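You operate a simulated robot arm through the tools that you are given. There is no shell and no other tool. Be economical: measure what you need, move in short steps, check, and stop when the job is done.

You run a simulated robot arm. Do the job below in one go: nothing can be reset, and whatever is moved stays where it is left.

## Task
Pat the cream cover sheet's pack square with the block and rack it.
Fine: lay it against the steel stop to pat it; wooden block back where it stood; middle slot of the trolley rack. Set down upright: wooden block, what you pick out.

Only the result counts: the job must be done as asked and must still hold three seconds after the hand-in. Knocking over, shifting, dropping, spilling or breaking anything else fails it. Lids that push on must go on centred and level and be pressed home; caps that screw on are set level and turned clockwise until they are tight. Flat cloth is picked up by pressing the open fingertips on it (5 to 10 N) and closing them slowly along it; thin cloth reads only 2 to 8 mm in the jaws.

## Robot
A 6-joint arm with a two-finger parallel gripper, fixed in place. Base frame: the origin is at the foot of the arm, x ahead of it, y to its left, z up; the work surface is at about z = 0.78. Units: m, rad, N and s.
With the tool pointing down near the work surface it reaches from about 0.24 to 0.64 m from the base axis. Its first joint turns from -1.152 to 1.152 rad. Payload 2.7 kg.
The tool frame sits at the grasp point between the pads (the TCP): z along the fingers, y along the line on which they close. The tips reach 0.023 m beyond it. Largest opening 0.094 m; finger width 0.038, thickness 0.01; the body of the gripper, 0.054 by 0.096 m, starts 0.039 m behind the TCP.
Orientation is that of the tool frame in the base frame, as a unit quaternion [x, y, z, w]. With the fingers straight down and closing along the base's y, the tool's x points along the base's -x, its y along +y and its z along -z.

## Interface
- The arm moves only by the tool play_rows. Its argument "rows" is a list of rows, each an object (a shift or turn left out is 0, a gripper value left out holds the last) with "offset": the shift along the tool's x, y, z in m, a list of three; "delta_rot": the turn, a rotation vector about the tool's x, y, z in rad, a list of three. In form: [{"offset": [dx, dy, dz], "delta_rot": [rx, ry, rz]}, ...]. A call has 1 to 20 rows; each row shifts and turns the commanded pose from where the row before left it, along the tool's axes as they then stand. "hand" is the closure, from 0 (fully open) to 1 (shut), set as the call begins (left out, the last holds). A row lasts 0.2 s, in which the tool goes at most 0.05 m and 0.15 rad; a call with a longer step from one row to the next is refused whole, and so is a gripper value outside its range. Where a pose cannot be reached the arm comes as near as it can. A force on the tool above 40 N (or 10 N above the force at the start of the call, whichever is more), or a blocked arm, ends the call early, and 0.2 s more pass. The fingers move at their own pace (about 0.045 m/s each) and stop on an object; they squeeze with about 28 N. The grip force told is the motor's: it shows also when the fingers shut on nothing. Time passes only in rows, and 0.2 s behind the last, so rows that do not move let the fingers close. It gives the time, the measured TCP pose, the force on the tool (base axes), the opening and the grip force at its end, in the units of the frame above (readings bear some noise), with the torque about the TCP (base axes, N m) and any sound that the robot's microphone picked up.
- Cameras (640 x 400 px; columns grow to the right, rows downward): "scene" is fixed at [0.0675, -0.4295, 1.3971]; the picture's right is [0.83, -0.56, 0.00], its down [-0.36, -0.53, -0.77] and it looks along [0.43, 0.63, -0.64] (base axes); focal length 321 px, centre (320, 200). "wrist" rides on the gripper at [0.086, 0.016, -0.075] in the tool frame; the picture's right is [-0.18, 0.98, 0.00], its down [-0.58, -0.11, -0.81] and it looks along [-0.79, -0.15, 0.59] (tool axes); focal length 243 px, centre (320, 200). There is no depth. A picture from a camera that has moved, and an enlarged one, comes with that camera's place and axes in the base frame and with its lens.
- grab_frame(camera): a new picture of that camera. No time passes.
- zoom(camera, box): a new picture of the part [left, top, right, bottom] of that camera's present view, enlarged. No time passes.
- finish_job(): hands the job in; it is judged then, once.

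Work in short steps. Places have to be worked out from the pictures, the camera data and where the tool is seen: move nearer, look again, correct. Check each grasp and each placing, and mend what went wrong. You have 120 turns and 76 pictures in all, those below and enlarged ones among them. Open the gripper and draw the arm clear of the work before you hand the job in, unless the task says otherwise; then end with one line.

The tools are called after ">>>" as name(argument=value, ...) on one line, values as JSON. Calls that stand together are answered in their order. play_rows: Moves the arm, as the interface text tells. Its arguments: {"type":"object","properties":{"rows":{"type":"array","items":{"type":"object","properties":{"offset":{"type":"array","items":{"type":"number"}},"delta_rot":{"type":"array","items":{"type":"number"}}}}},"hand":{"type":"number"}},"required":["rows"]} The other tools are called the same way: grab_frame (camera) takes a picture; zoom (camera, box) takes an enlarged picture of a part of a camera's view; finish_job () hands the job in.

At the start:

```text
time: 0.0
tool_pos: [0.3621, -0.0092, 1.0991]
tool_rot: [0.0, 1.0, 0.0, -0.001]
contact_force: [-0.5, -0.8, -1.0]
torque: [0.01, 0.0, 0.01]
finger_gap: 0.0938
gripper_force: 0.0
```

scene: 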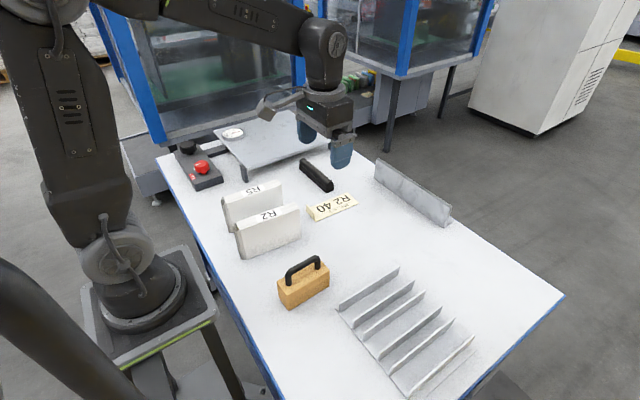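
wrist: 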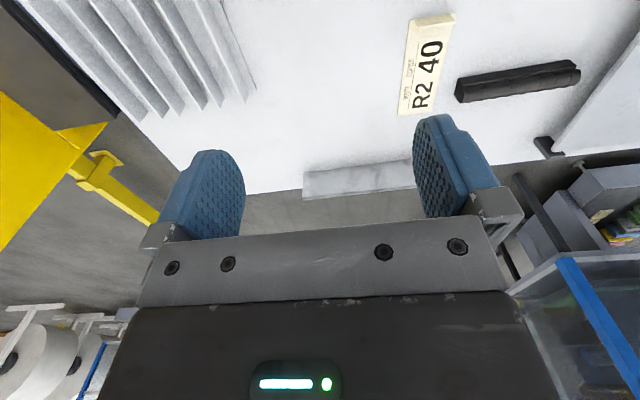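

I start by looking closer at the packs, the sheet, the block and the rack.

>>> zoom(camera="scene", box=[200, 140, 380, 270])

>>> zoom(camera="scene", box=[260, 240, 500, 400])

>>> zoom(camera="scene", box=[160, 100, 480, 300])

```text
3.08 times, centred on (290, 205) of scene
camera zoom: at [0.0675, -0.4295, 1.3971], right [0.83, -0.56, 0.0], down [-0.36, -0.53, -0.77], along [0.43, 0.63, -0.64], focal length 989 px, centre (412, 185)
```

zoom: 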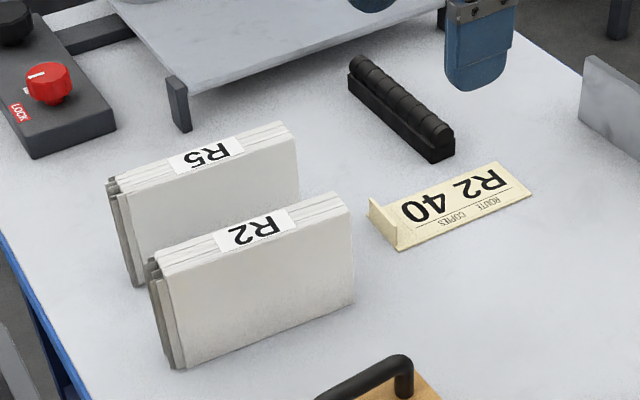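

```text
2.50 times, centred on (380, 320) of scene
camera zoom: at [0.0675, -0.4295, 1.3971], right [0.83, -0.56, 0.0], down [-0.36, -0.53, -0.77], along [0.43, 0.63, -0.64], focal length 804 px, centre (170, -100)
```

zoom: 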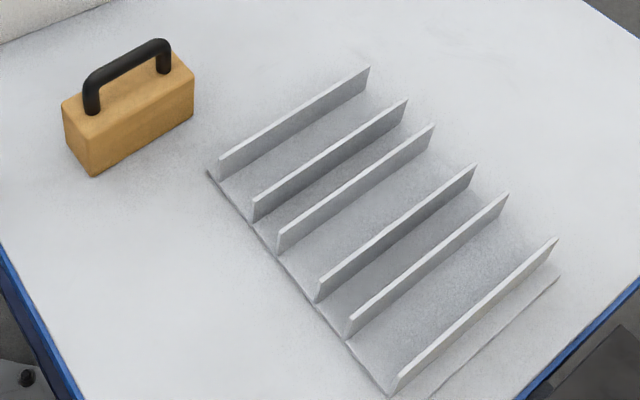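

```text
2.00 times, centred on (320, 200) of scene
camera zoom: at [0.0675, -0.4295, 1.3971], right [0.83, -0.56, 0.0], down [-0.36, -0.53, -0.77], along [0.43, 0.63, -0.64], focal length 643 px, centre (320, 200)
```

zoom: 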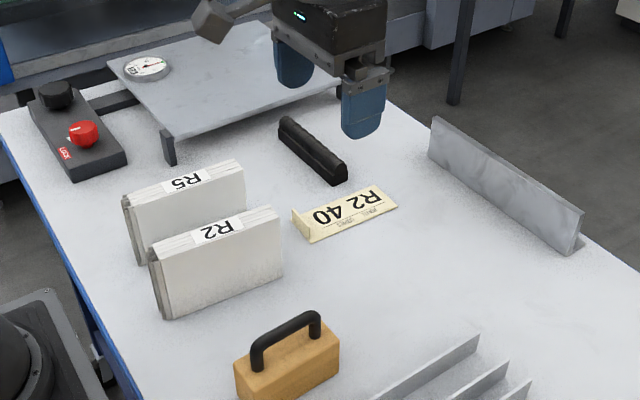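

The cream sheet reads R2/40, so the pack is the R2 one (about x 0.20–0.35, y 0.09, 0.03 thick, ruffled at the −x end). The steel stop runs along y at x≈0.69 and the middle slot is at y≈-0.247. I move back and tilt the wrist camera to see the ragged end.

>>> play_rows(rows=[{"offset": [0.03, 0.02, -0.01], "delta_rot": [0, 0, 0]}, {"offset": [0.03, 0.02, -0.01]}, {"offset": [0.03, 0.02, 0]}, {"offset": [0, 0, 0], "delta_rot": [0, 0.15, 0]}, {"offset": [0, 0, 0], "delta_rot": [0, 0.15, 0]}, {"offset": [0, 0, 0], "delta_rot": [0, 0.15, 0]}, {}])

>>> grab_frame(camera="wrist")

```text
time: 1.6
tool_pos: [0.2752, 0.0518, 1.1201]
tool_rot: [0.0, 0.975, 0.0, -0.224]
contact_force: [-0.3, -0.4, -1.5]
torque: [0.0, -0.02, 0.01]
finger_gap: 0.094
gripper_force: 0.1
```

```text
70 pictures are left
camera wrist: at [0.2288, 0.0675, 1.2248], right [0.17, 0.98, -0.08], down [0.87, -0.11, 0.47], along [0.46, -0.15, -0.88], focal length 243 px, centre (320, 200)
```

wrist: 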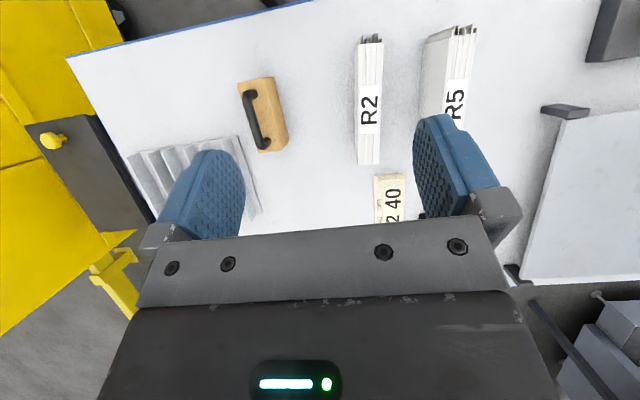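

>>> zoom(camera="wrist", box=[310, 20, 510, 180])

>>> zoom(camera="wrist", box=[120, 60, 320, 220])

```text
2.50 times, centred on (410, 100) of wrist
camera zoom: at [0.2288, 0.0675, 1.2248], right [0.17, 0.98, -0.08], down [0.87, -0.11, 0.47], along [0.46, -0.15, -0.88], focal length 606 px, centre (95, 450)
```

zoom: 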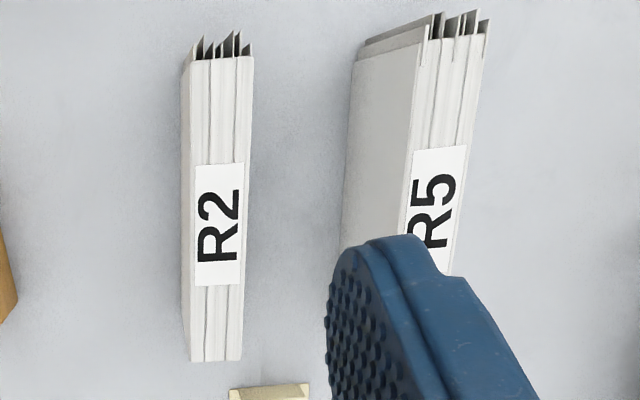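

```text
2.50 times, centred on (220, 140) of wrist
camera zoom: at [0.2288, 0.0675, 1.2248], right [0.17, 0.98, -0.08], down [0.87, -0.11, 0.47], along [0.46, -0.15, -0.88], focal length 606 px, centre (570, 350)
```

zoom: 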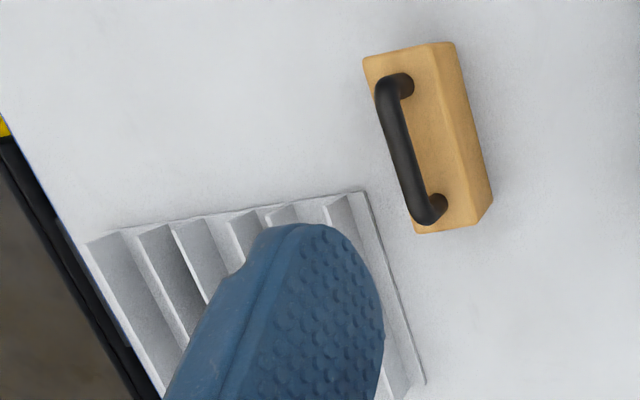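

Pack top corners work out to x 0.209–0.360, y ≈0.117→0.075, yaw about -5.5°, centre (0.284, 0.096), top z≈0.88; only the −x end is ragged. I level the tool, go over the pack and yaw to match.

>>> play_rows(rows=[{"delta_rot": [0, -0.15, 0]}, {"delta_rot": [0, -0.15, 0]}, {"delta_rot": [0, -0.15, 0]}, {"offset": [-0.005, 0.022, 0.04]}, {"offset": [-0.004, 0.022, 0.04]}, {"offset": [0, 0, 0.04], "delta_rot": [0, 0, 0.096]}, {}])

>>> grab_frame(camera="wrist")

>>> zoom(camera="scene", box=[160, 100, 360, 260])

```text
time: 3.2
tool_pos: [0.2813, 0.0922, 0.9973]
tool_rot: [0.049, 0.999, -0.001, 0.0]
contact_force: [-0.2, 0.5, -0.7]
torque: [-0.01, 0.02, 0.02]
finger_gap: 0.0939
gripper_force: 0.1
```

```text
67 pictures are left
camera wrist: at [0.1967, 0.117, 1.0726], right [0.28, 0.96, 0.0], down [0.57, -0.17, 0.81], along [0.77, -0.22, -0.59], focal length 243 px, centre (320, 200)
```

wrist: 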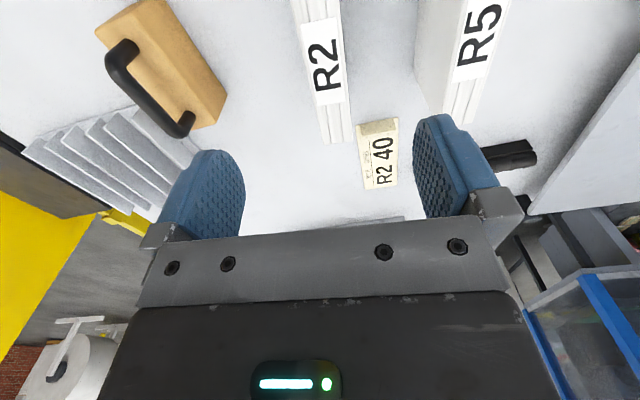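

```text
2.50 times, centred on (260, 180) of scene
camera zoom: at [0.0675, -0.4295, 1.3971], right [0.83, -0.56, 0.0], down [-0.36, -0.53, -0.77], along [0.43, 0.63, -0.64], focal length 804 px, centre (470, 250)
```

zoom: 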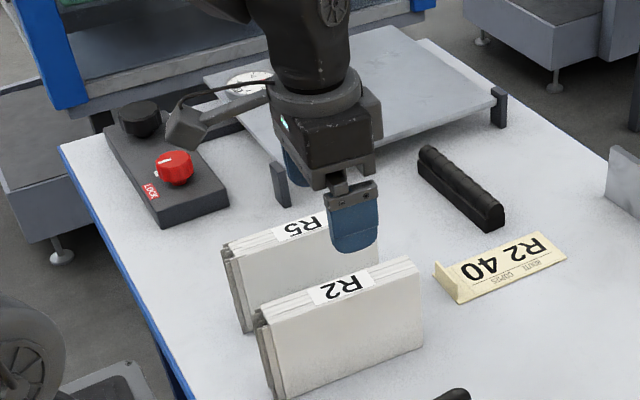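

The pack is centred about (0.284, 0.098), consistent with the first estimate. I descend to z≈0.853 and close slowly.

>>> play_rows(rows=[{"offset": [-0.0025, 0.0055, 0.03]}, {"offset": [0, 0, 0.04]}, {"offset": [0, 0, 0.04]}, {"offset": [0, 0, 0.034]}, {}])

>>> grab_frame(camera="scene")

>>> grab_frame(camera="wrist")

```text
time: 4.4
tool_pos: [0.2845, 0.1005, 0.8549]
tool_rot: [0.048, 0.999, 0.0, 0.0]
contact_force: [0.3, -0.2, 0.2]
torque: [-0.01, -0.01, 0.02]
finger_gap: 0.0941
gripper_force: 0.1
```

```text
65 pictures are left
```

scene: 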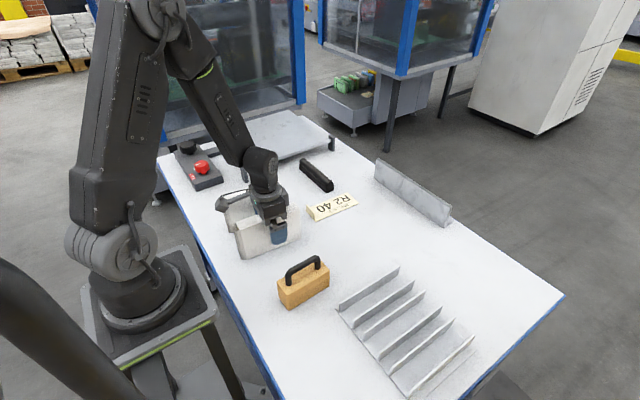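

```text
64 pictures are left
camera wrist: at [0.2005, 0.1247, 0.9318], right [0.28, 0.96, 0.0], down [0.57, -0.16, 0.81], along [0.77, -0.22, -0.59], focal length 243 px, centre (320, 200)
```

wrist: 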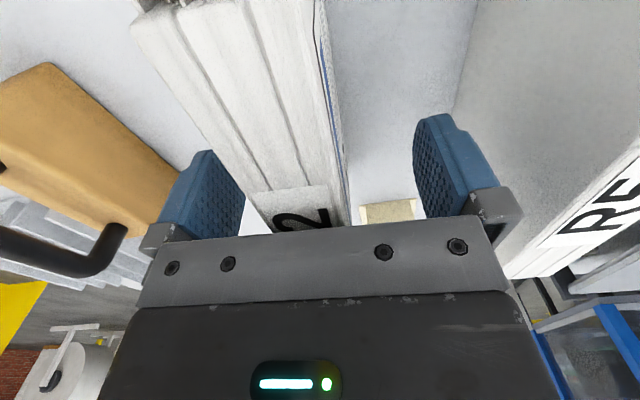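

The pack lies within the open jaws, about 2–3 mm to the −y side; I nudge and close.

>>> play_rows(rows=[{"offset": [0, -0.0025, 0]}, {}])

>>> play_rows(hand=1, rows=[{}, {}, {}, {}, {}, {}])

```text
time: 5.0
tool_pos: [0.2855, 0.0989, 0.8577]
tool_rot: [0.048, 0.999, 0.0, 0.0]
contact_force: [0.0, -0.3, -0.3]
torque: [0.0, 0.0, -0.05]
finger_gap: 0.0938
gripper_force: 0.1
```

```text
time: 6.4
tool_pos: [0.2847, 0.0984, 0.8558]
tool_rot: [0.048, 0.999, -0.001, 0.0]
contact_force: [0.4, -1.1, 2.2]
torque: [-0.04, 0.04, 0.0]
finger_gap: 0.0302
gripper_force: 28.1
```

Gripped at 30 mm. I lift 0.10 m and unyaw.

>>> play_rows(rows=[{"offset": [0, 0, -0.03]}, {"offset": [0, 0, -0.04]}, {"offset": [0, 0, -0.04]}, {"delta_rot": [0, 0, -0.096]}, {}])

>>> grab_frame(camera="scene")

```text
time: 7.6
tool_pos: [0.2836, 0.0972, 0.9635]
tool_rot: [-0.001, 1.0, 0.0, 0.0]
contact_force: [-0.1, -0.4, -3.0]
torque: [-0.03, 0.01, 0.02]
finger_gap: 0.03
gripper_force: 27.6
```

```text
63 pictures are left
```

scene: 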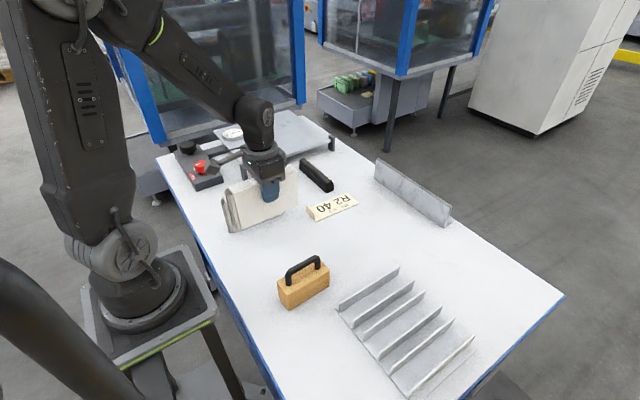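

Lifted well. I carry it toward the stop at y≈0.02 and look at the stop with the wrist camera.

>>> play_rows(rows=[{"offset": [-0.045, -0.0155, 0]}, {"offset": [-0.045, -0.0155, 0]}, {"offset": [-0.045, -0.0155, 0]}, {"offset": [-0.045, -0.0155, 0]}, {"offset": [-0.045, -0.0155, 0]}, {}])

>>> grab_frame(camera="wrist")

>>> zoom(camera="scene", box=[280, 110, 480, 260])

```text
time: 9.0
tool_pos: [0.5109, 0.0215, 0.9675]
tool_rot: [0.0, 1.0, 0.0, 0.0]
contact_force: [0.2, 0.0, -2.4]
torque: [-0.01, -0.01, -0.02]
finger_gap: 0.0297
gripper_force: 27.9
```

```text
62 pictures are left
camera wrist: at [0.4248, 0.037, 1.0412], right [0.18, 0.98, 0.0], down [0.58, -0.11, 0.81], along [0.79, -0.15, -0.59], focal length 243 px, centre (320, 200)
```

wrist: 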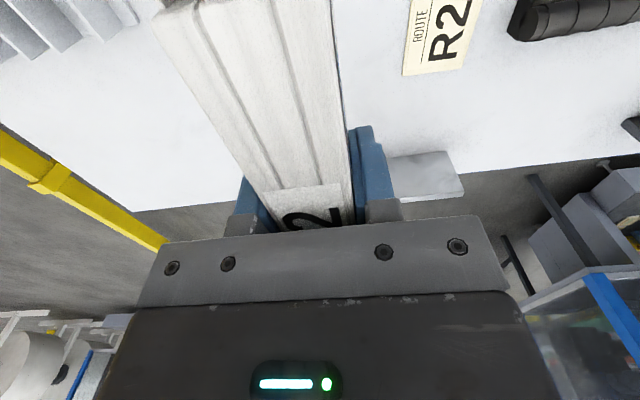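

```text
2.67 times, centred on (380, 185) of scene
camera zoom: at [0.0676, -0.4295, 1.3971], right [0.83, -0.56, 0.0], down [-0.36, -0.53, -0.77], along [0.43, 0.63, -0.64], focal length 857 px, centre (160, 240)
```

zoom: 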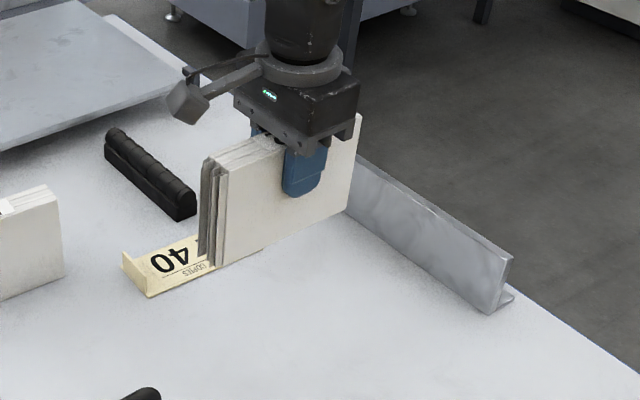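

The stop's near face is at x≈0.692 (y −0.10 to 0.17). Pack's front end is ≈0.0755 ahead of the TCP, so I lower at x≈0.595 first to just above the table.

>>> play_rows(rows=[{"offset": [-0.042, 0, 0]}, {"offset": [-0.042, 0, 0.02]}, {"offset": [0, 0, 0.04]}, {"offset": [0, 0, 0.04]}, {}])

>>> zoom(camera="scene", box=[280, 110, 480, 260])

```text
time: 10.2
tool_pos: [0.5961, 0.0191, 0.8648]
tool_rot: [0.0, 1.0, 0.0, 0.0]
contact_force: [0.9, -0.4, -2.8]
torque: [0.0, -0.01, 0.0]
finger_gap: 0.0302
gripper_force: 27.8
```

```text
2.67 times, centred on (380, 185) of scene
camera zoom: at [0.0676, -0.4295, 1.3971], right [0.83, -0.56, 0.0], down [-0.36, -0.53, -0.77], along [0.43, 0.63, -0.64], focal length 857 px, centre (160, 240)
```

zoom: 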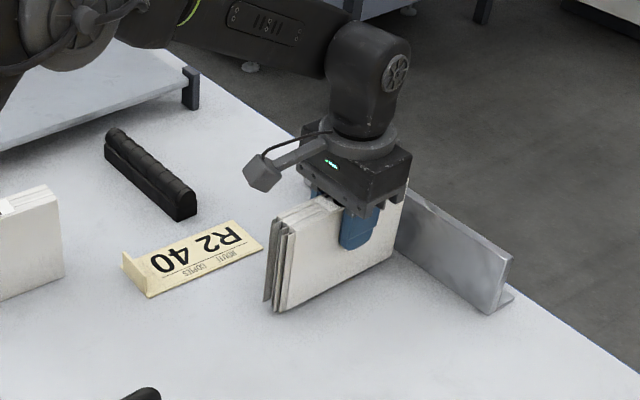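

Now I advance slowly until the front end touches the stop.

>>> play_rows(rows=[{"offset": [-0.006, 0, 0.004]}, {"offset": [-0.005, 0, 0]}, {"offset": [-0.003, 0, 0]}, {"offset": [-0.003, 0, 0]}, {}])

```text
time: 11.4
tool_pos: [0.6112, 0.0193, 0.8605]
tool_rot: [0.001, 1.0, 0.0, 0.0]
contact_force: [-0.6, -0.1, -3.1]
torque: [-0.03, 0.02, 0.01]
finger_gap: 0.03
gripper_force: 28.1
```

>>> play_rows(rows=[{"offset": [-0.002, 0, 0]}, {"offset": [-0.002, 0, 0]}, {"offset": [-0.002, 0, 0]}, {}])

```text
time: 12.4
tool_pos: [0.6161, 0.0205, 0.8597]
tool_rot: [-0.001, 1.0, 0.0, -0.002]
contact_force: [-21.3, 1.2, 3.9]
torque: [0.05, -0.44, 0.15]
finger_gap: 0.03
gripper_force: 28.3
```

Touched the stop at TCP x≈0.616 (21 N). I ease back slightly and lower onto the table.

>>> play_rows(rows=[{"offset": [0.0015, 0, 0]}, {"offset": [0, 0, 0.002]}, {"offset": [0, 0, 0.001]}, {}])

```text
time: 13.4
tool_pos: [0.6165, 0.0201, 0.8586]
tool_rot: [0.001, 1.0, -0.001, 0.001]
contact_force: [-5.0, -0.1, -0.4]
torque: [0.0, 0.26, 0.05]
finger_gap: 0.0299
gripper_force: 27.5
```

>>> play_rows(rows=[{"offset": [0, 0, 0.001]}, {"offset": [0, 0, 0.001]}, {}])

```text
time: 14.2
tool_pos: [0.6154, 0.0203, 0.8567]
tool_rot: [-0.001, 1.0, 0.0, 0.001]
contact_force: [-5.4, -1.7, 6.2]
torque: [-0.1, 0.92, 0.02]
finger_gap: 0.03
gripper_force: 27.9
```

Table contact (force now upward ~6 N with the weight carried). I open the fingers, then check before withdrawing.

>>> play_rows(hand=0.3, rows=[{}, {}, {}, {}, {}])

>>> zoom(camera="scene", box=[280, 110, 480, 260])

```text
time: 15.4
tool_pos: [0.6142, 0.0194, 0.8575]
tool_rot: [0.0, 1.0, 0.0, 0.0]
contact_force: [-0.3, -0.4, -0.2]
torque: [0.01, -0.01, -0.03]
finger_gap: 0.0656
gripper_force: 0.0
```

```text
2.67 times, centred on (380, 185) of scene
camera zoom: at [0.0675, -0.4295, 1.3971], right [0.83, -0.56, 0.0], down [-0.36, -0.53, -0.77], along [0.43, 0.63, -0.64], focal length 857 px, centre (160, 240)
```

zoom: 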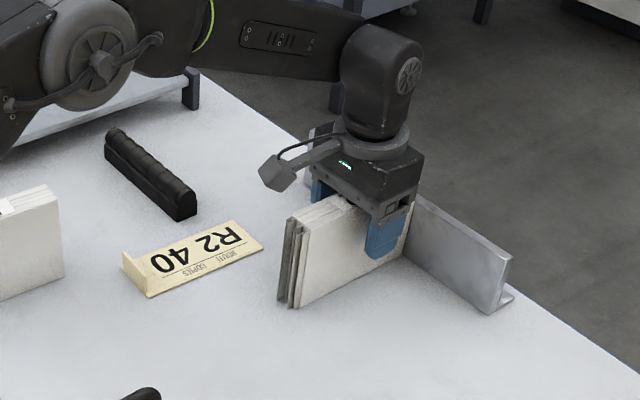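

Pack stands against the stop. I rise and move above the wooden block's handle.

>>> play_rows(rows=[{"offset": [0, 0, -0.04]}, {"offset": [0, 0, -0.04]}, {"offset": [0, 0, -0.04]}, {"offset": [0.045, -0.011, 0]}, {"offset": [0.045, -0.011, 0]}, {"offset": [0.045, -0.011, 0]}, {"offset": [0.045, -0.011, 0]}, {"offset": [0.045, -0.011, 0]}, {"offset": [0.045, -0.011, 0]}, {"offset": [0.045, -0.011, 0]}, {"offset": [0.026, -0.008, 0]}, {}])

>>> grab_frame(camera="wrist")

>>> grab_frame(camera="scene")

```text
time: 18.0
tool_pos: [0.2735, -0.0637, 0.9776]
tool_rot: [0.0, 1.0, 0.0, 0.0]
contact_force: [0.0, 0.2, 0.2]
torque: [-0.02, 0.02, 0.01]
finger_gap: 0.0655
gripper_force: 0.2
```

```text
58 pictures are left
camera wrist: at [0.188, -0.0472, 1.0534], right [0.18, 0.98, 0.0], down [0.58, -0.11, 0.81], along [0.79, -0.15, -0.59], focal length 243 px, centre (320, 200)
```

wrist: 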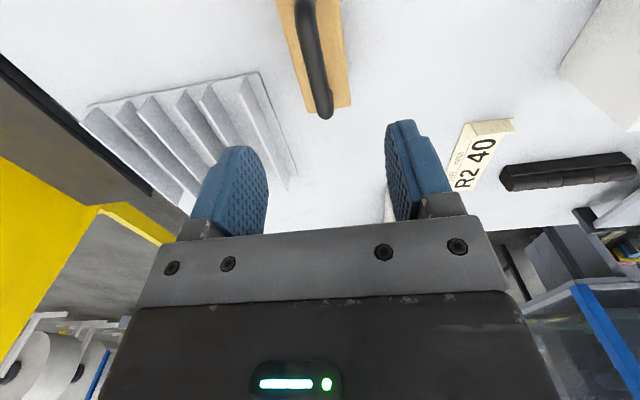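

```text
57 pictures are left
```

scene: 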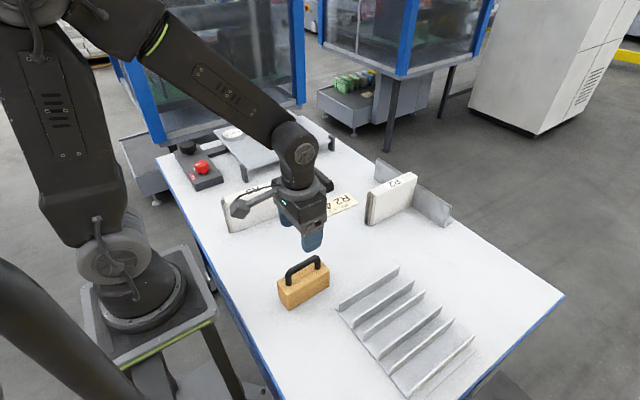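

Handle bar: y≈-0.065, x 0.24–0.305, axis along x, top z≈0.88. I descend with fingers straddling the bar to TCP z≈0.876.

>>> play_rows(rows=[{"offset": [0.0025, -0.0005, 0.03]}, {"offset": [0, 0, 0.04]}, {"offset": [0, 0, 0.031]}, {}])

>>> zoom(camera="scene", box=[240, 220, 360, 320])

>>> grab_frame(camera="wrist")

```text
time: 19.0
tool_pos: [0.2733, -0.065, 0.8748]
tool_rot: [0.0, 1.0, 0.0, 0.0]
contact_force: [0.0, -0.3, 0.9]
torque: [0.0, 0.02, -0.02]
finger_gap: 0.066
gripper_force: 0.0
```

```text
4.00 times, centred on (300, 270) of scene
camera zoom: at [0.0675, -0.4295, 1.3971], right [0.83, -0.56, 0.0], down [-0.36, -0.53, -0.77], along [0.43, 0.63, -0.64], focal length 1286 px, centre (400, -80)
```

zoom: 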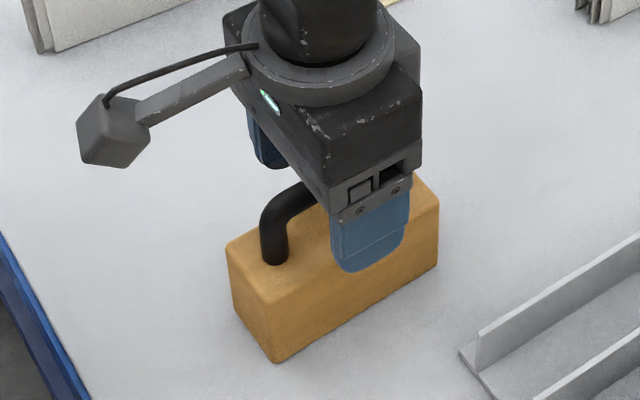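

```text
55 pictures are left
camera wrist: at [0.1861, -0.048, 0.9504], right [0.18, 0.98, 0.0], down [0.58, -0.11, 0.81], along [0.79, -0.15, -0.59], focal length 243 px, centre (320, 200)
```

wrist: 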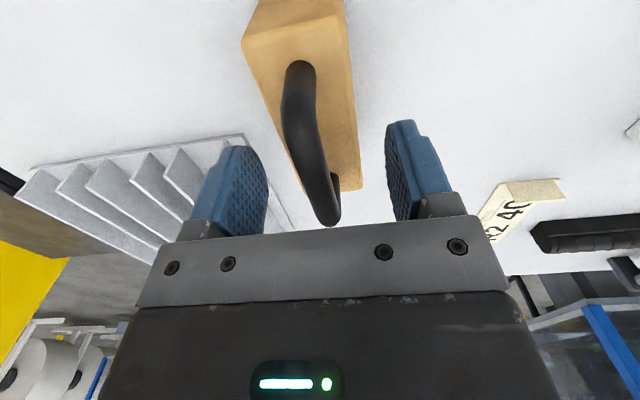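

Fingers straddle the bar with clearance. Closing.

>>> play_rows(hand=1, rows=[{}, {}, {}, {}, {}, {}, {}])

>>> zoom(camera="scene", box=[240, 220, 360, 320])

```text
time: 20.6
tool_pos: [0.2725, -0.0655, 0.8754]
tool_rot: [0.001, 1.0, 0.0, -0.001]
contact_force: [-0.2, 0.6, 0.9]
torque: [-0.02, -0.07, 0.0]
finger_gap: 0.0132
gripper_force: 27.5
```

```text
4.00 times, centred on (300, 270) of scene
camera zoom: at [0.0675, -0.4295, 1.3971], right [0.83, -0.56, 0.0], down [-0.36, -0.53, -0.77], along [0.43, 0.63, -0.64], focal length 1286 px, centre (400, -80)
```

zoom: 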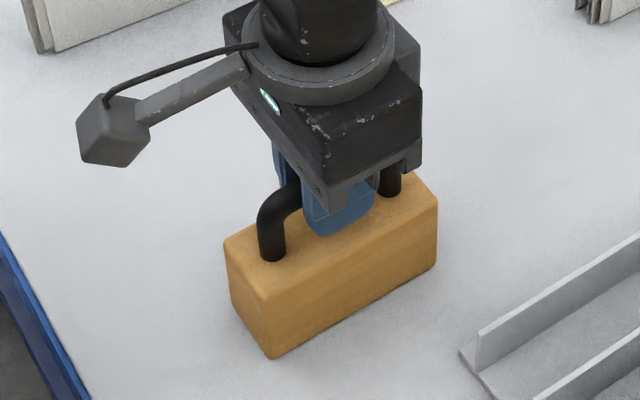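

The block slid about 3 mm in +y on closing (I'll put it back at TCP y≈-0.069). I lift it and carry it to in front of the pack's ragged end.

>>> play_rows(rows=[{"offset": [0, 0, -0.03]}, {"offset": [0, 0, -0.04]}, {"offset": [0, 0, -0.03]}, {"offset": [-0.04, 0.021, 0]}, {"offset": [-0.04, 0.021, 0]}, {"offset": [-0.04, 0.021, 0]}, {"offset": [-0.04, 0.021, 0]}, {}])

>>> grab_frame(camera="wrist")

>>> zoom(camera="scene", box=[280, 130, 480, 280])

```text
time: 22.4
tool_pos: [0.4317, 0.0181, 0.9768]
tool_rot: [0.001, 1.0, 0.0, 0.0]
contact_force: [0.4, -0.3, -1.8]
torque: [0.01, -0.01, 0.01]
finger_gap: 0.0134
gripper_force: 28.5
```

```text
53 pictures are left
camera wrist: at [0.3449, 0.0346, 1.0511], right [0.19, 0.98, 0.0], down [0.58, -0.11, 0.81], along [0.79, -0.15, -0.59], focal length 243 px, centre (320, 200)
```

wrist: 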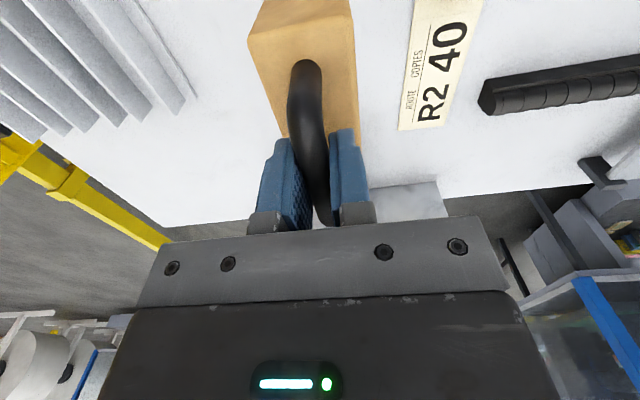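

```text
2.67 times, centred on (380, 205) of scene
camera zoom: at [0.0676, -0.4295, 1.3971], right [0.83, -0.56, 0.0], down [-0.36, -0.53, -0.77], along [0.43, 0.63, -0.64], focal length 857 px, centre (160, 187)
```

zoom: 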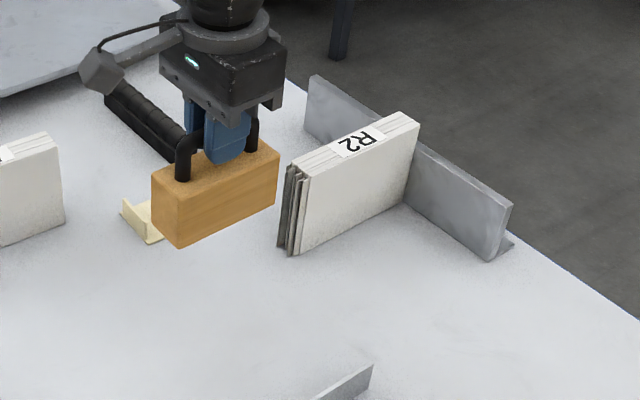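

Block is lined up with the pack (pack centre y≈0.022). I lower to mid-pack height.

>>> play_rows(rows=[{"offset": [0, 0.003, 0.04]}, {"offset": [0, 0, 0.04]}, {"offset": [-0.01, 0, 0]}, {"offset": [-0.008, 0, 0]}, {}])

>>> zoom(camera="scene", box=[330, 150, 450, 240])

```text
time: 23.6
tool_pos: [0.4507, 0.0209, 0.8959]
tool_rot: [0.0, 1.0, 0.001, 0.001]
contact_force: [0.3, 0.6, -2.3]
torque: [-0.01, -0.01, -0.02]
finger_gap: 0.0134
gripper_force: 28.2
```

```text
4.44 times, centred on (390, 195) of scene
camera zoom: at [0.0676, -0.4295, 1.3971], right [0.83, -0.56, 0.0], down [-0.36, -0.53, -0.77], along [0.43, 0.63, -0.64], focal length 1428 px, centre (9, 222)
```

zoom: 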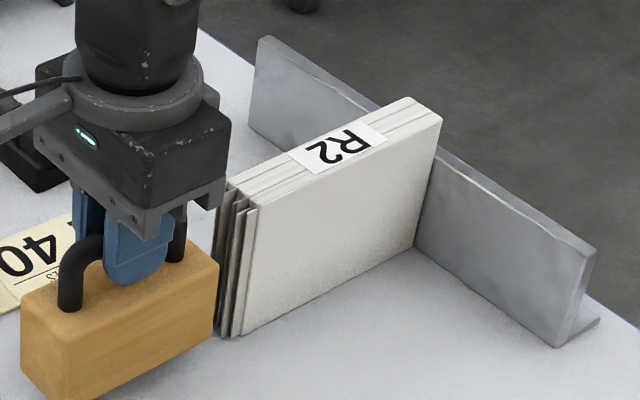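

I advance in small steps, watching the contact force.

>>> play_rows(rows=[{"offset": [-0.004, 0, 0]}, {"offset": [-0.004, 0, 0]}, {"offset": [-0.004, 0, 0]}, {"offset": [-0.003, 0, 0]}, {"offset": [-0.003, 0, 0]}, {}])

>>> zoom(camera="scene", box=[330, 150, 450, 240])

```text
time: 25.0
tool_pos: [0.4692, 0.0216, 0.8954]
tool_rot: [0.0, 1.0, 0.0, 0.0]
contact_force: [-0.4, 0.5, -2.7]
torque: [0.01, -0.01, 0.01]
finger_gap: 0.0132
gripper_force: 28.2
```

```text
4.44 times, centred on (390, 195) of scene
camera zoom: at [0.0676, -0.4295, 1.3971], right [0.83, -0.56, 0.0], down [-0.36, -0.53, -0.77], along [0.43, 0.63, -0.64], focal length 1428 px, centre (9, 222)
```

zoom: 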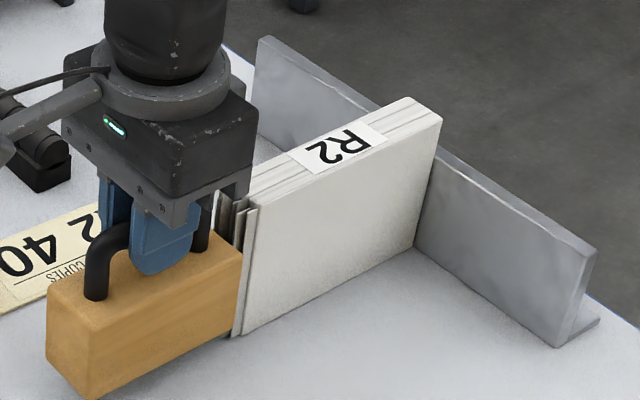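

>>> play_rows(rows=[{"offset": [-0.003, 0, 0]}, {"offset": [-0.002, 0, 0]}, {"offset": [-0.002, 0, 0]}, {}])

>>> zoom(camera="scene", box=[330, 150, 450, 240])

```text
time: 26.0
tool_pos: [0.4753, 0.0219, 0.8964]
tool_rot: [-0.001, 1.0, 0.0, 0.0]
contact_force: [-0.1, -0.1, -2.6]
torque: [-0.03, 0.01, -0.01]
finger_gap: 0.0132
gripper_force: 28.4
```

```text
4.44 times, centred on (390, 195) of scene
camera zoom: at [0.0676, -0.4295, 1.3971], right [0.83, -0.56, 0.0], down [-0.36, -0.53, -0.77], along [0.43, 0.63, -0.64], focal length 1428 px, centre (9, 222)
```

zoom: 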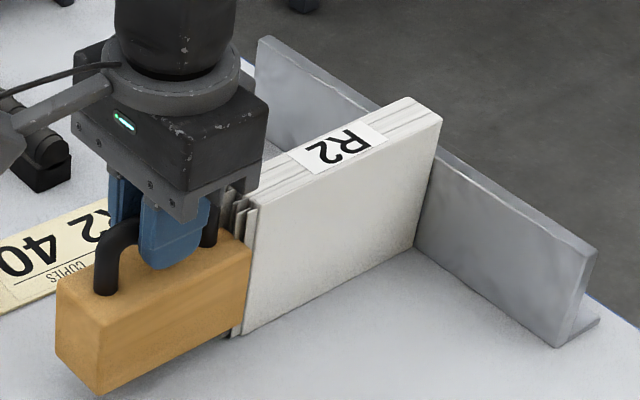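

>>> play_rows(rows=[{"offset": [-0.002, 0, 0]}, {"offset": [-0.002, 0, 0]}, {"offset": [-0.002, 0, 0]}, {}])

>>> zoom(camera="scene", box=[330, 150, 450, 240])

```text
time: 27.0
tool_pos: [0.4805, 0.0227, 0.8944]
tool_rot: [-0.001, 1.0, -0.001, -0.001]
contact_force: [-1.0, -0.1, -1.9]
torque: [0.03, 0.02, 0.01]
finger_gap: 0.0133
gripper_force: 28.3
```

```text
4.44 times, centred on (390, 195) of scene
camera zoom: at [0.0675, -0.4295, 1.3971], right [0.83, -0.56, 0.0], down [-0.36, -0.53, -0.77], along [0.43, 0.63, -0.64], focal length 1428 px, centre (9, 222)
```

zoom: 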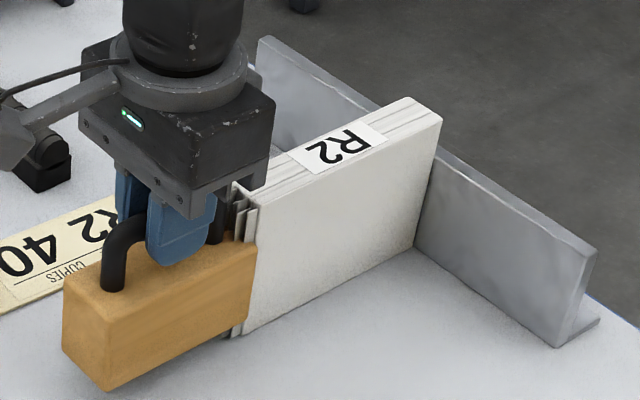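

Still little force; the block passes into the loose sheet edges. I keep going to firm contact with the pack body.

>>> play_rows(rows=[{"offset": [-0.002, 0, 0]}, {"offset": [-0.002, 0, 0]}, {"offset": [-0.001, 0, 0]}, {}])

```text
time: 28.0
tool_pos: [0.485, 0.0218, 0.8942]
tool_rot: [0.0, 1.0, -0.001, -0.003]
contact_force: [-18.4, 0.7, 0.6]
torque: [0.01, 0.57, 0.03]
finger_gap: 0.0134
gripper_force: 27.4
```

>>> zoom(camera="scene", box=[330, 150, 450, 240])

>>> play_rows(rows=[{}, {"offset": [0.01, 0, 0]}, {"offset": [0.04, 0, 0]}, {}])

>>> zoom(camera="scene", box=[330, 150, 450, 240])

```text
4.44 times, centred on (390, 195) of scene
camera zoom: at [0.0671, -0.4295, 1.3972], right [0.83, -0.56, 0.0], down [-0.36, -0.53, -0.77], along [0.43, 0.63, -0.64], focal length 1428 px, centre (9, 222)
```

zoom: 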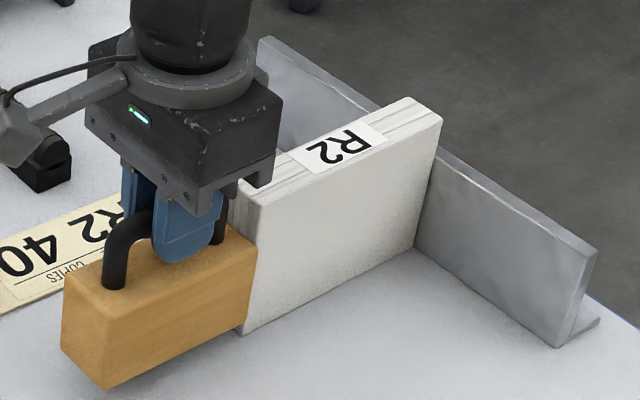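

```text
time: 29.0
tool_pos: [0.4361, 0.022, 0.8949]
tool_rot: [0.0, 1.0, 0.0, 0.001]
contact_force: [0.1, 0.7, -1.5]
torque: [-0.05, 0.02, -0.02]
finger_gap: 0.0135
gripper_force: 28.1
```

```text
4.44 times, centred on (390, 195) of scene
camera zoom: at [0.0675, -0.4295, 1.3971], right [0.83, -0.56, 0.0], down [-0.36, -0.53, -0.77], along [0.43, 0.63, -0.64], focal length 1428 px, centre (9, 222)
```

zoom: 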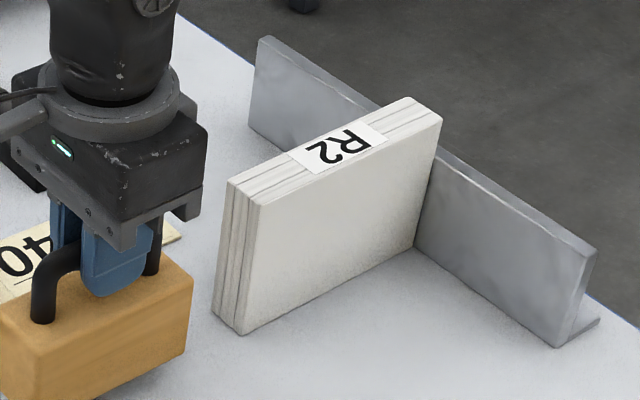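

The pack's end is now flush and square. I carry the block back to its spot.

>>> play_rows(rows=[{"offset": [0, 0, -0.04]}, {"offset": [0, 0, -0.04]}, {"offset": [0.041, -0.0228, 0]}, {"offset": [0.041, -0.0228, 0]}, {"offset": [0.041, -0.0228, 0]}, {"offset": [0.041, -0.0226, 0]}, {"offset": [0, 0, 0.04]}, {"offset": [0, 0, 0.04]}, {}])

>>> zoom(camera="scene", box=[240, 220, 360, 320])

```text
time: 31.0
tool_pos: [0.2768, -0.0665, 0.8953]
tool_rot: [0.0, 1.0, 0.0, 0.0]
contact_force: [-0.2, 0.2, -2.9]
torque: [0.02, -0.04, -0.04]
finger_gap: 0.0132
gripper_force: 27.7
```

```text
4.00 times, centred on (300, 270) of scene
camera zoom: at [0.0675, -0.4295, 1.3971], right [0.83, -0.56, 0.0], down [-0.36, -0.53, -0.77], along [0.43, 0.63, -0.64], focal length 1286 px, centre (400, -80)
```

zoom: 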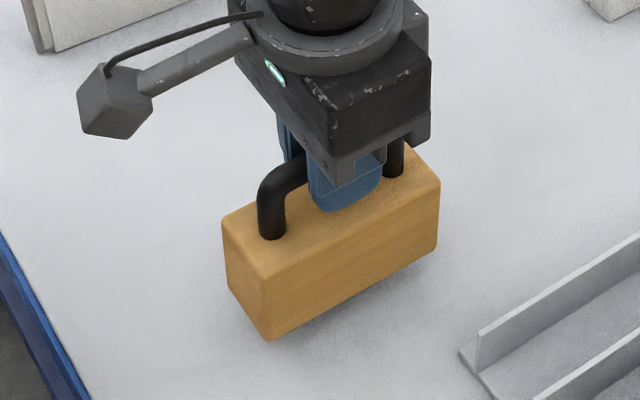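

The block slipped ~3 mm back along the handle in the grip, so x≈0.276 suits. I lower to near the table, y to -0.069.

>>> play_rows(rows=[{"offset": [0, -0.0025, 0.01]}, {"offset": [0, 0, 0.007]}, {}])

>>> zoom(camera="scene", box=[240, 220, 360, 320])

```text
time: 31.8
tool_pos: [0.2725, -0.0714, 0.8779]
tool_rot: [0.0, 1.0, 0.0, 0.0]
contact_force: [-0.1, 0.6, -2.9]
torque: [-0.02, 0.01, -0.01]
finger_gap: 0.0134
gripper_force: 28.0
```

```text
4.00 times, centred on (300, 270) of scene
camera zoom: at [0.0675, -0.4295, 1.3971], right [0.83, -0.56, 0.0], down [-0.36, -0.53, -0.77], along [0.43, 0.63, -0.64], focal length 1286 px, centre (400, -80)
```

zoom: 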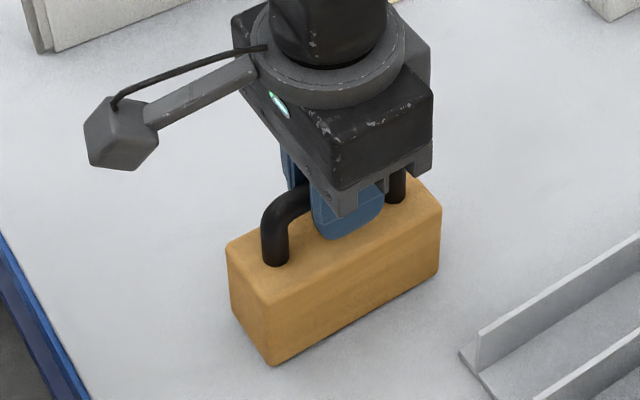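

Compared to the original view the block is ~2–3 mm too near the camera; I correct by (+1.5, +2.5) mm and lower.

>>> play_rows(rows=[{"offset": [-0.0015, 0.0025, 0]}, {"offset": [0, 0, 0.0015]}, {}])

>>> zoom(camera="scene", box=[240, 220, 360, 320])

```text
time: 32.6
tool_pos: [0.2746, -0.0687, 0.8762]
tool_rot: [0.0, 1.0, 0.001, 0.001]
contact_force: [-3.8, 3.9, 15.2]
torque: [-0.02, -0.49, 0.09]
finger_gap: 0.0134
gripper_force: 28.3
```

```text
4.00 times, centred on (300, 270) of scene
camera zoom: at [0.0673, -0.4294, 1.3972], right [0.83, -0.56, 0.0], down [-0.36, -0.53, -0.77], along [0.43, 0.63, -0.64], focal length 1286 px, centre (400, -80)
```

zoom: 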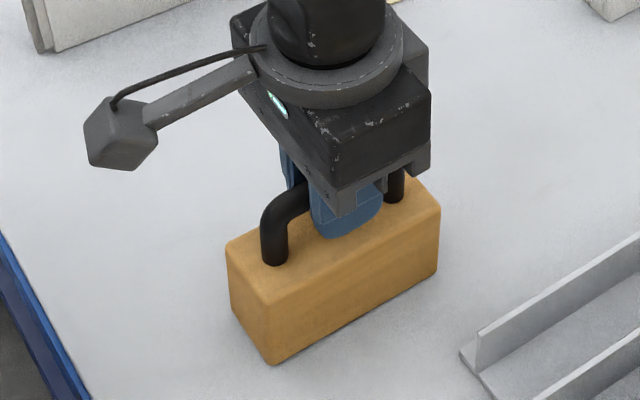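

On the table and within ~1 mm of its original picture position. Easing and releasing.

>>> play_rows(rows=[{"offset": [0, 0, -0.0008]}, {}])

>>> play_rows(hand=0.3, rows=[{}, {}, {}, {}])

>>> zoom(camera="scene", box=[240, 220, 360, 320])

```text
time: 33.2
tool_pos: [0.2725, -0.0686, 0.8776]
tool_rot: [0.001, 1.0, 0.0, -0.001]
contact_force: [-0.2, 0.8, -2.5]
torque: [-0.01, 0.01, 0.0]
finger_gap: 0.0135
gripper_force: 27.9
```

```text
time: 34.2
tool_pos: [0.2744, -0.0693, 0.8774]
tool_rot: [0.0, 1.0, 0.0, 0.0]
contact_force: [-1.1, -0.6, -1.0]
torque: [-0.01, 0.01, -0.01]
finger_gap: 0.0659
gripper_force: 0.1
```

```text
4.00 times, centred on (300, 270) of scene
camera zoom: at [0.0675, -0.4295, 1.3971], right [0.83, -0.56, 0.0], down [-0.36, -0.53, -0.77], along [0.43, 0.63, -0.64], focal length 1286 px, centre (400, -80)
```

zoom: 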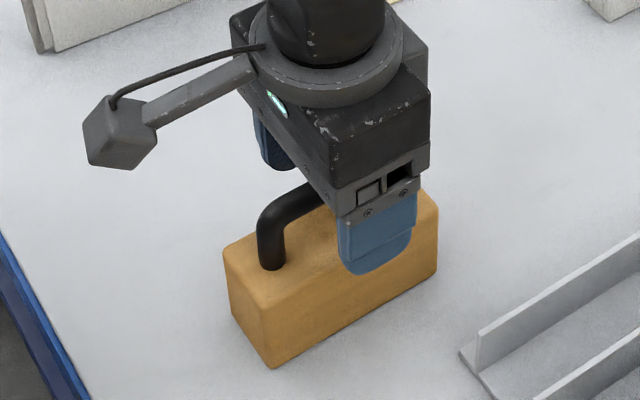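

The block stands within ~4 mm of its original spot. I rise and return over the pack.

>>> play_rows(rows=[{"offset": [0, 0, -0.04]}, {"offset": [0, 0, -0.04]}, {"offset": [0, 0, -0.02]}, {"offset": [-0.042, 0.0114, 0]}, {"offset": [-0.042, 0.0114, 0]}, {"offset": [-0.042, 0.0114, 0]}, {"offset": [-0.042, 0.0114, 0]}, {"offset": [-0.042, 0.0114, 0]}, {"offset": [-0.042, 0.0114, 0]}, {"offset": [-0.042, 0.0114, 0]}, {"offset": [-0.042, 0.0114, 0]}, {}])

>>> grab_frame(camera="wrist")

>>> grab_frame(camera="scene")

>>> zoom(camera="scene", box=[260, 240, 500, 400])

```text
time: 36.8
tool_pos: [0.6093, 0.0221, 0.9784]
tool_rot: [-0.001, 1.0, 0.0, -0.001]
contact_force: [0.8, 0.5, 0.1]
torque: [0.0, 0.01, -0.01]
finger_gap: 0.0659
gripper_force: 0.1
```

```text
41 pictures are left
camera wrist: at [0.5224, 0.038, 1.0544], right [0.18, 0.98, 0.0], down [0.58, -0.11, 0.81], along [0.79, -0.15, -0.59], focal length 243 px, centre (320, 200)
```

wrist: 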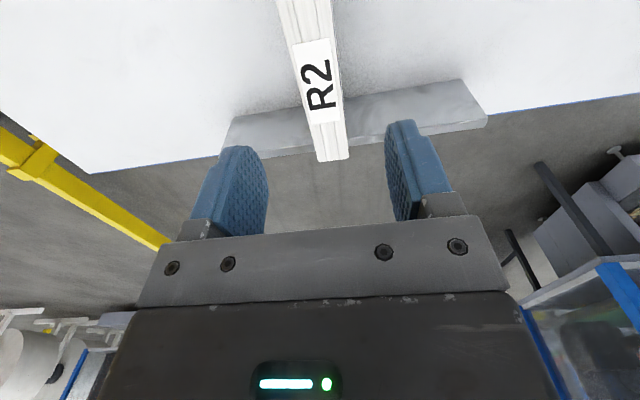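

```text
40 pictures are left
```

scene: 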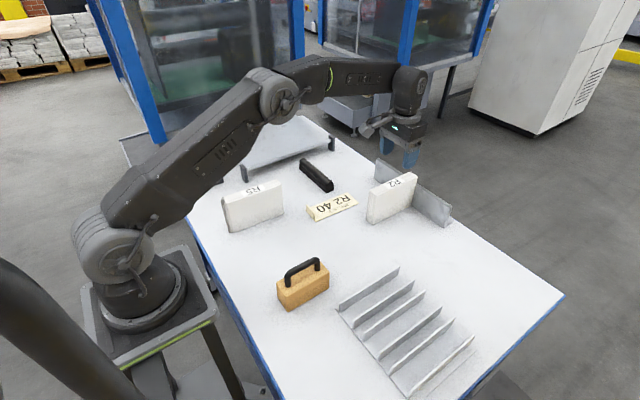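

```text
2.50 times, centred on (380, 320) of scene
camera zoom: at [0.0675, -0.4295, 1.3971], right [0.83, -0.56, 0.0], down [-0.36, -0.53, -0.77], along [0.43, 0.63, -0.64], focal length 804 px, centre (170, -100)
```

zoom: 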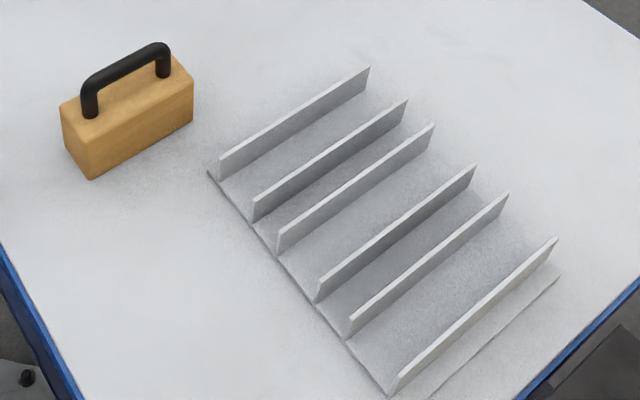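

The pack top centre line is at y≈0.020, yaw ≈0. I descend to z≈0.857 and grip.

>>> play_rows(rows=[{"offset": [0, -0.0015, 0.04]}, {"offset": [0, 0, 0.04]}, {"offset": [0, 0, 0.04]}, {}])

>>> play_rows(hand=1, rows=[{}, {}, {}, {}, {}, {}])

>>> play_rows(rows=[{"offset": [0.002, 0, -0.02]}, {"offset": [0.01, 0, -0.03]}, {"offset": [0.02, 0, -0.04]}, {"offset": [0.03, 0, -0.02]}, {}])

>>> grab_frame(camera="scene")

```text
time: 37.8
tool_pos: [0.6087, 0.0199, 0.8583]
tool_rot: [0.0, 1.0, -0.001, 0.0]
contact_force: [0.1, -0.3, 0.0]
torque: [-0.01, -0.01, 0.02]
finger_gap: 0.0658
gripper_force: 0.1
```

```text
time: 39.2
tool_pos: [0.6089, 0.0195, 0.8586]
tool_rot: [0.0, 1.0, 0.0, 0.0]
contact_force: [-0.7, 0.3, 0.5]
torque: [0.07, -0.07, 0.04]
finger_gap: 0.0297
gripper_force: 27.9
```

```text
time: 40.4
tool_pos: [0.5463, 0.0183, 0.9663]
tool_rot: [0.0, 1.0, 0.0, 0.0]
contact_force: [0.2, -0.8, -3.9]
torque: [-0.02, 0.01, 0.02]
finger_gap: 0.0298
gripper_force: 28.2
```

```text
38 pictures are left
```

scene: 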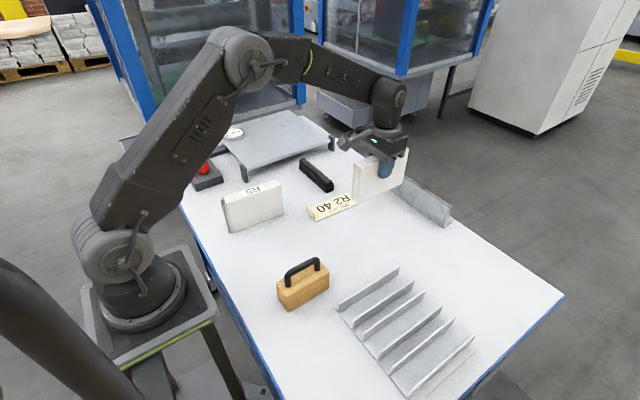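

Lifted. I carry it above the middle slot (TCP ≈ (0.387, −0.247)).

>>> play_rows(rows=[{"offset": [0.0227, -0.0379, 0]}, {"offset": [0.0227, -0.0379, 0]}, {"offset": [0.0227, -0.0379, 0]}, {"offset": [0.0227, -0.0379, 0]}, {"offset": [0.0227, -0.0379, 0]}, {"offset": [0.0227, -0.0379, 0]}, {"offset": [0.0227, -0.0379, 0]}, {}, {}])

>>> grab_frame(camera="scene")

>>> grab_frame(camera="wrist")

```text
time: 42.4
tool_pos: [0.3882, -0.2433, 0.9659]
tool_rot: [-0.001, 1.0, 0.0, 0.0]
contact_force: [0.5, -0.4, -2.8]
torque: [0.0, 0.02, 0.01]
finger_gap: 0.0299
gripper_force: 28.1
```

```text
37 pictures are left
```

scene: 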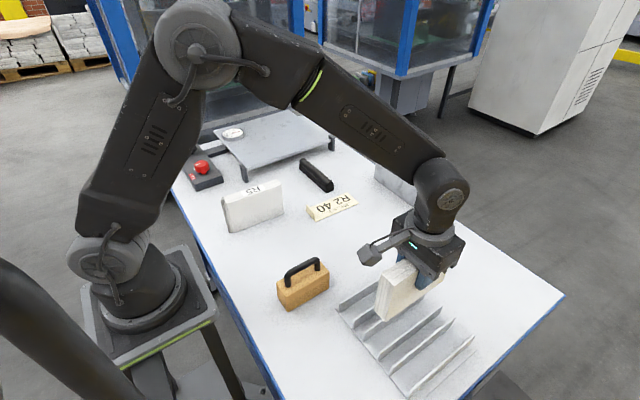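

```text
36 pictures are left
camera wrist: at [0.3016, -0.2276, 1.0419], right [0.18, 0.98, 0.0], down [0.58, -0.11, 0.81], along [0.79, -0.15, -0.59], focal length 243 px, centre (320, 200)
```

wrist: 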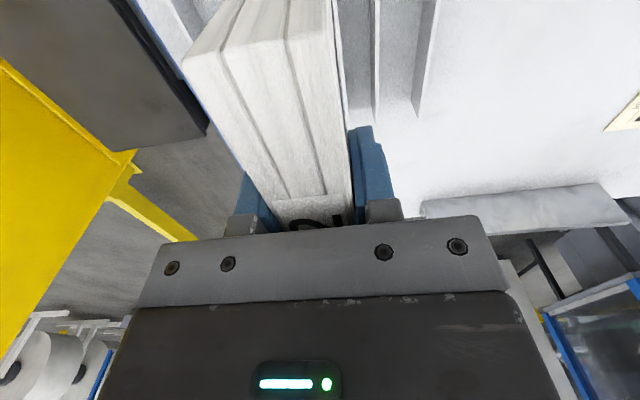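

I shift to y≈-0.249 and lower to just above the plate tops for a close check.

>>> play_rows(rows=[{"offset": [0, -0.005, 0.03]}, {"offset": [0, 0, 0.032]}, {}, {}])

>>> zoom(camera="scene", box=[330, 250, 480, 370])

>>> grab_frame(camera="wrist")

```text
time: 43.4
tool_pos: [0.3883, -0.2493, 0.9029]
tool_rot: [0.0, 1.0, 0.0, 0.0]
contact_force: [1.1, -0.4, -3.8]
torque: [0.02, 0.0, 0.0]
finger_gap: 0.0299
gripper_force: 27.9
```

```text
3.33 times, centred on (405, 310) of scene
camera zoom: at [0.0676, -0.4296, 1.3971], right [0.83, -0.56, 0.0], down [-0.36, -0.53, -0.77], along [0.43, 0.63, -0.64], focal length 1071 px, centre (37, -167)
```

zoom: 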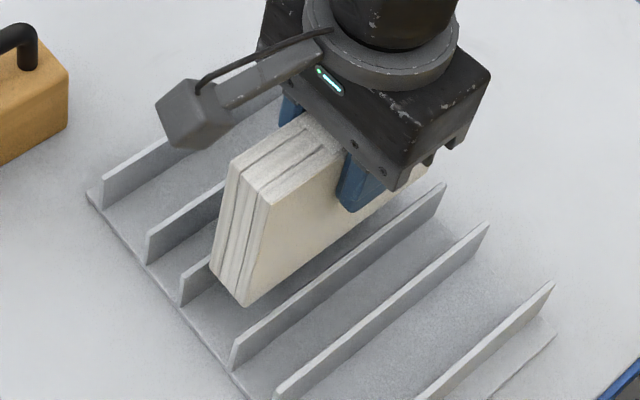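

```text
34 pictures are left
camera wrist: at [0.3019, -0.2319, 0.9785], right [0.18, 0.98, 0.0], down [0.58, -0.11, 0.81], along [0.79, -0.15, -0.59], focal length 243 px, centre (320, 200)
```

wrist: 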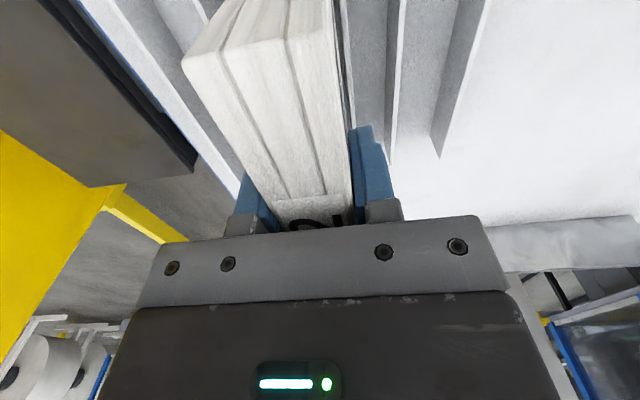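

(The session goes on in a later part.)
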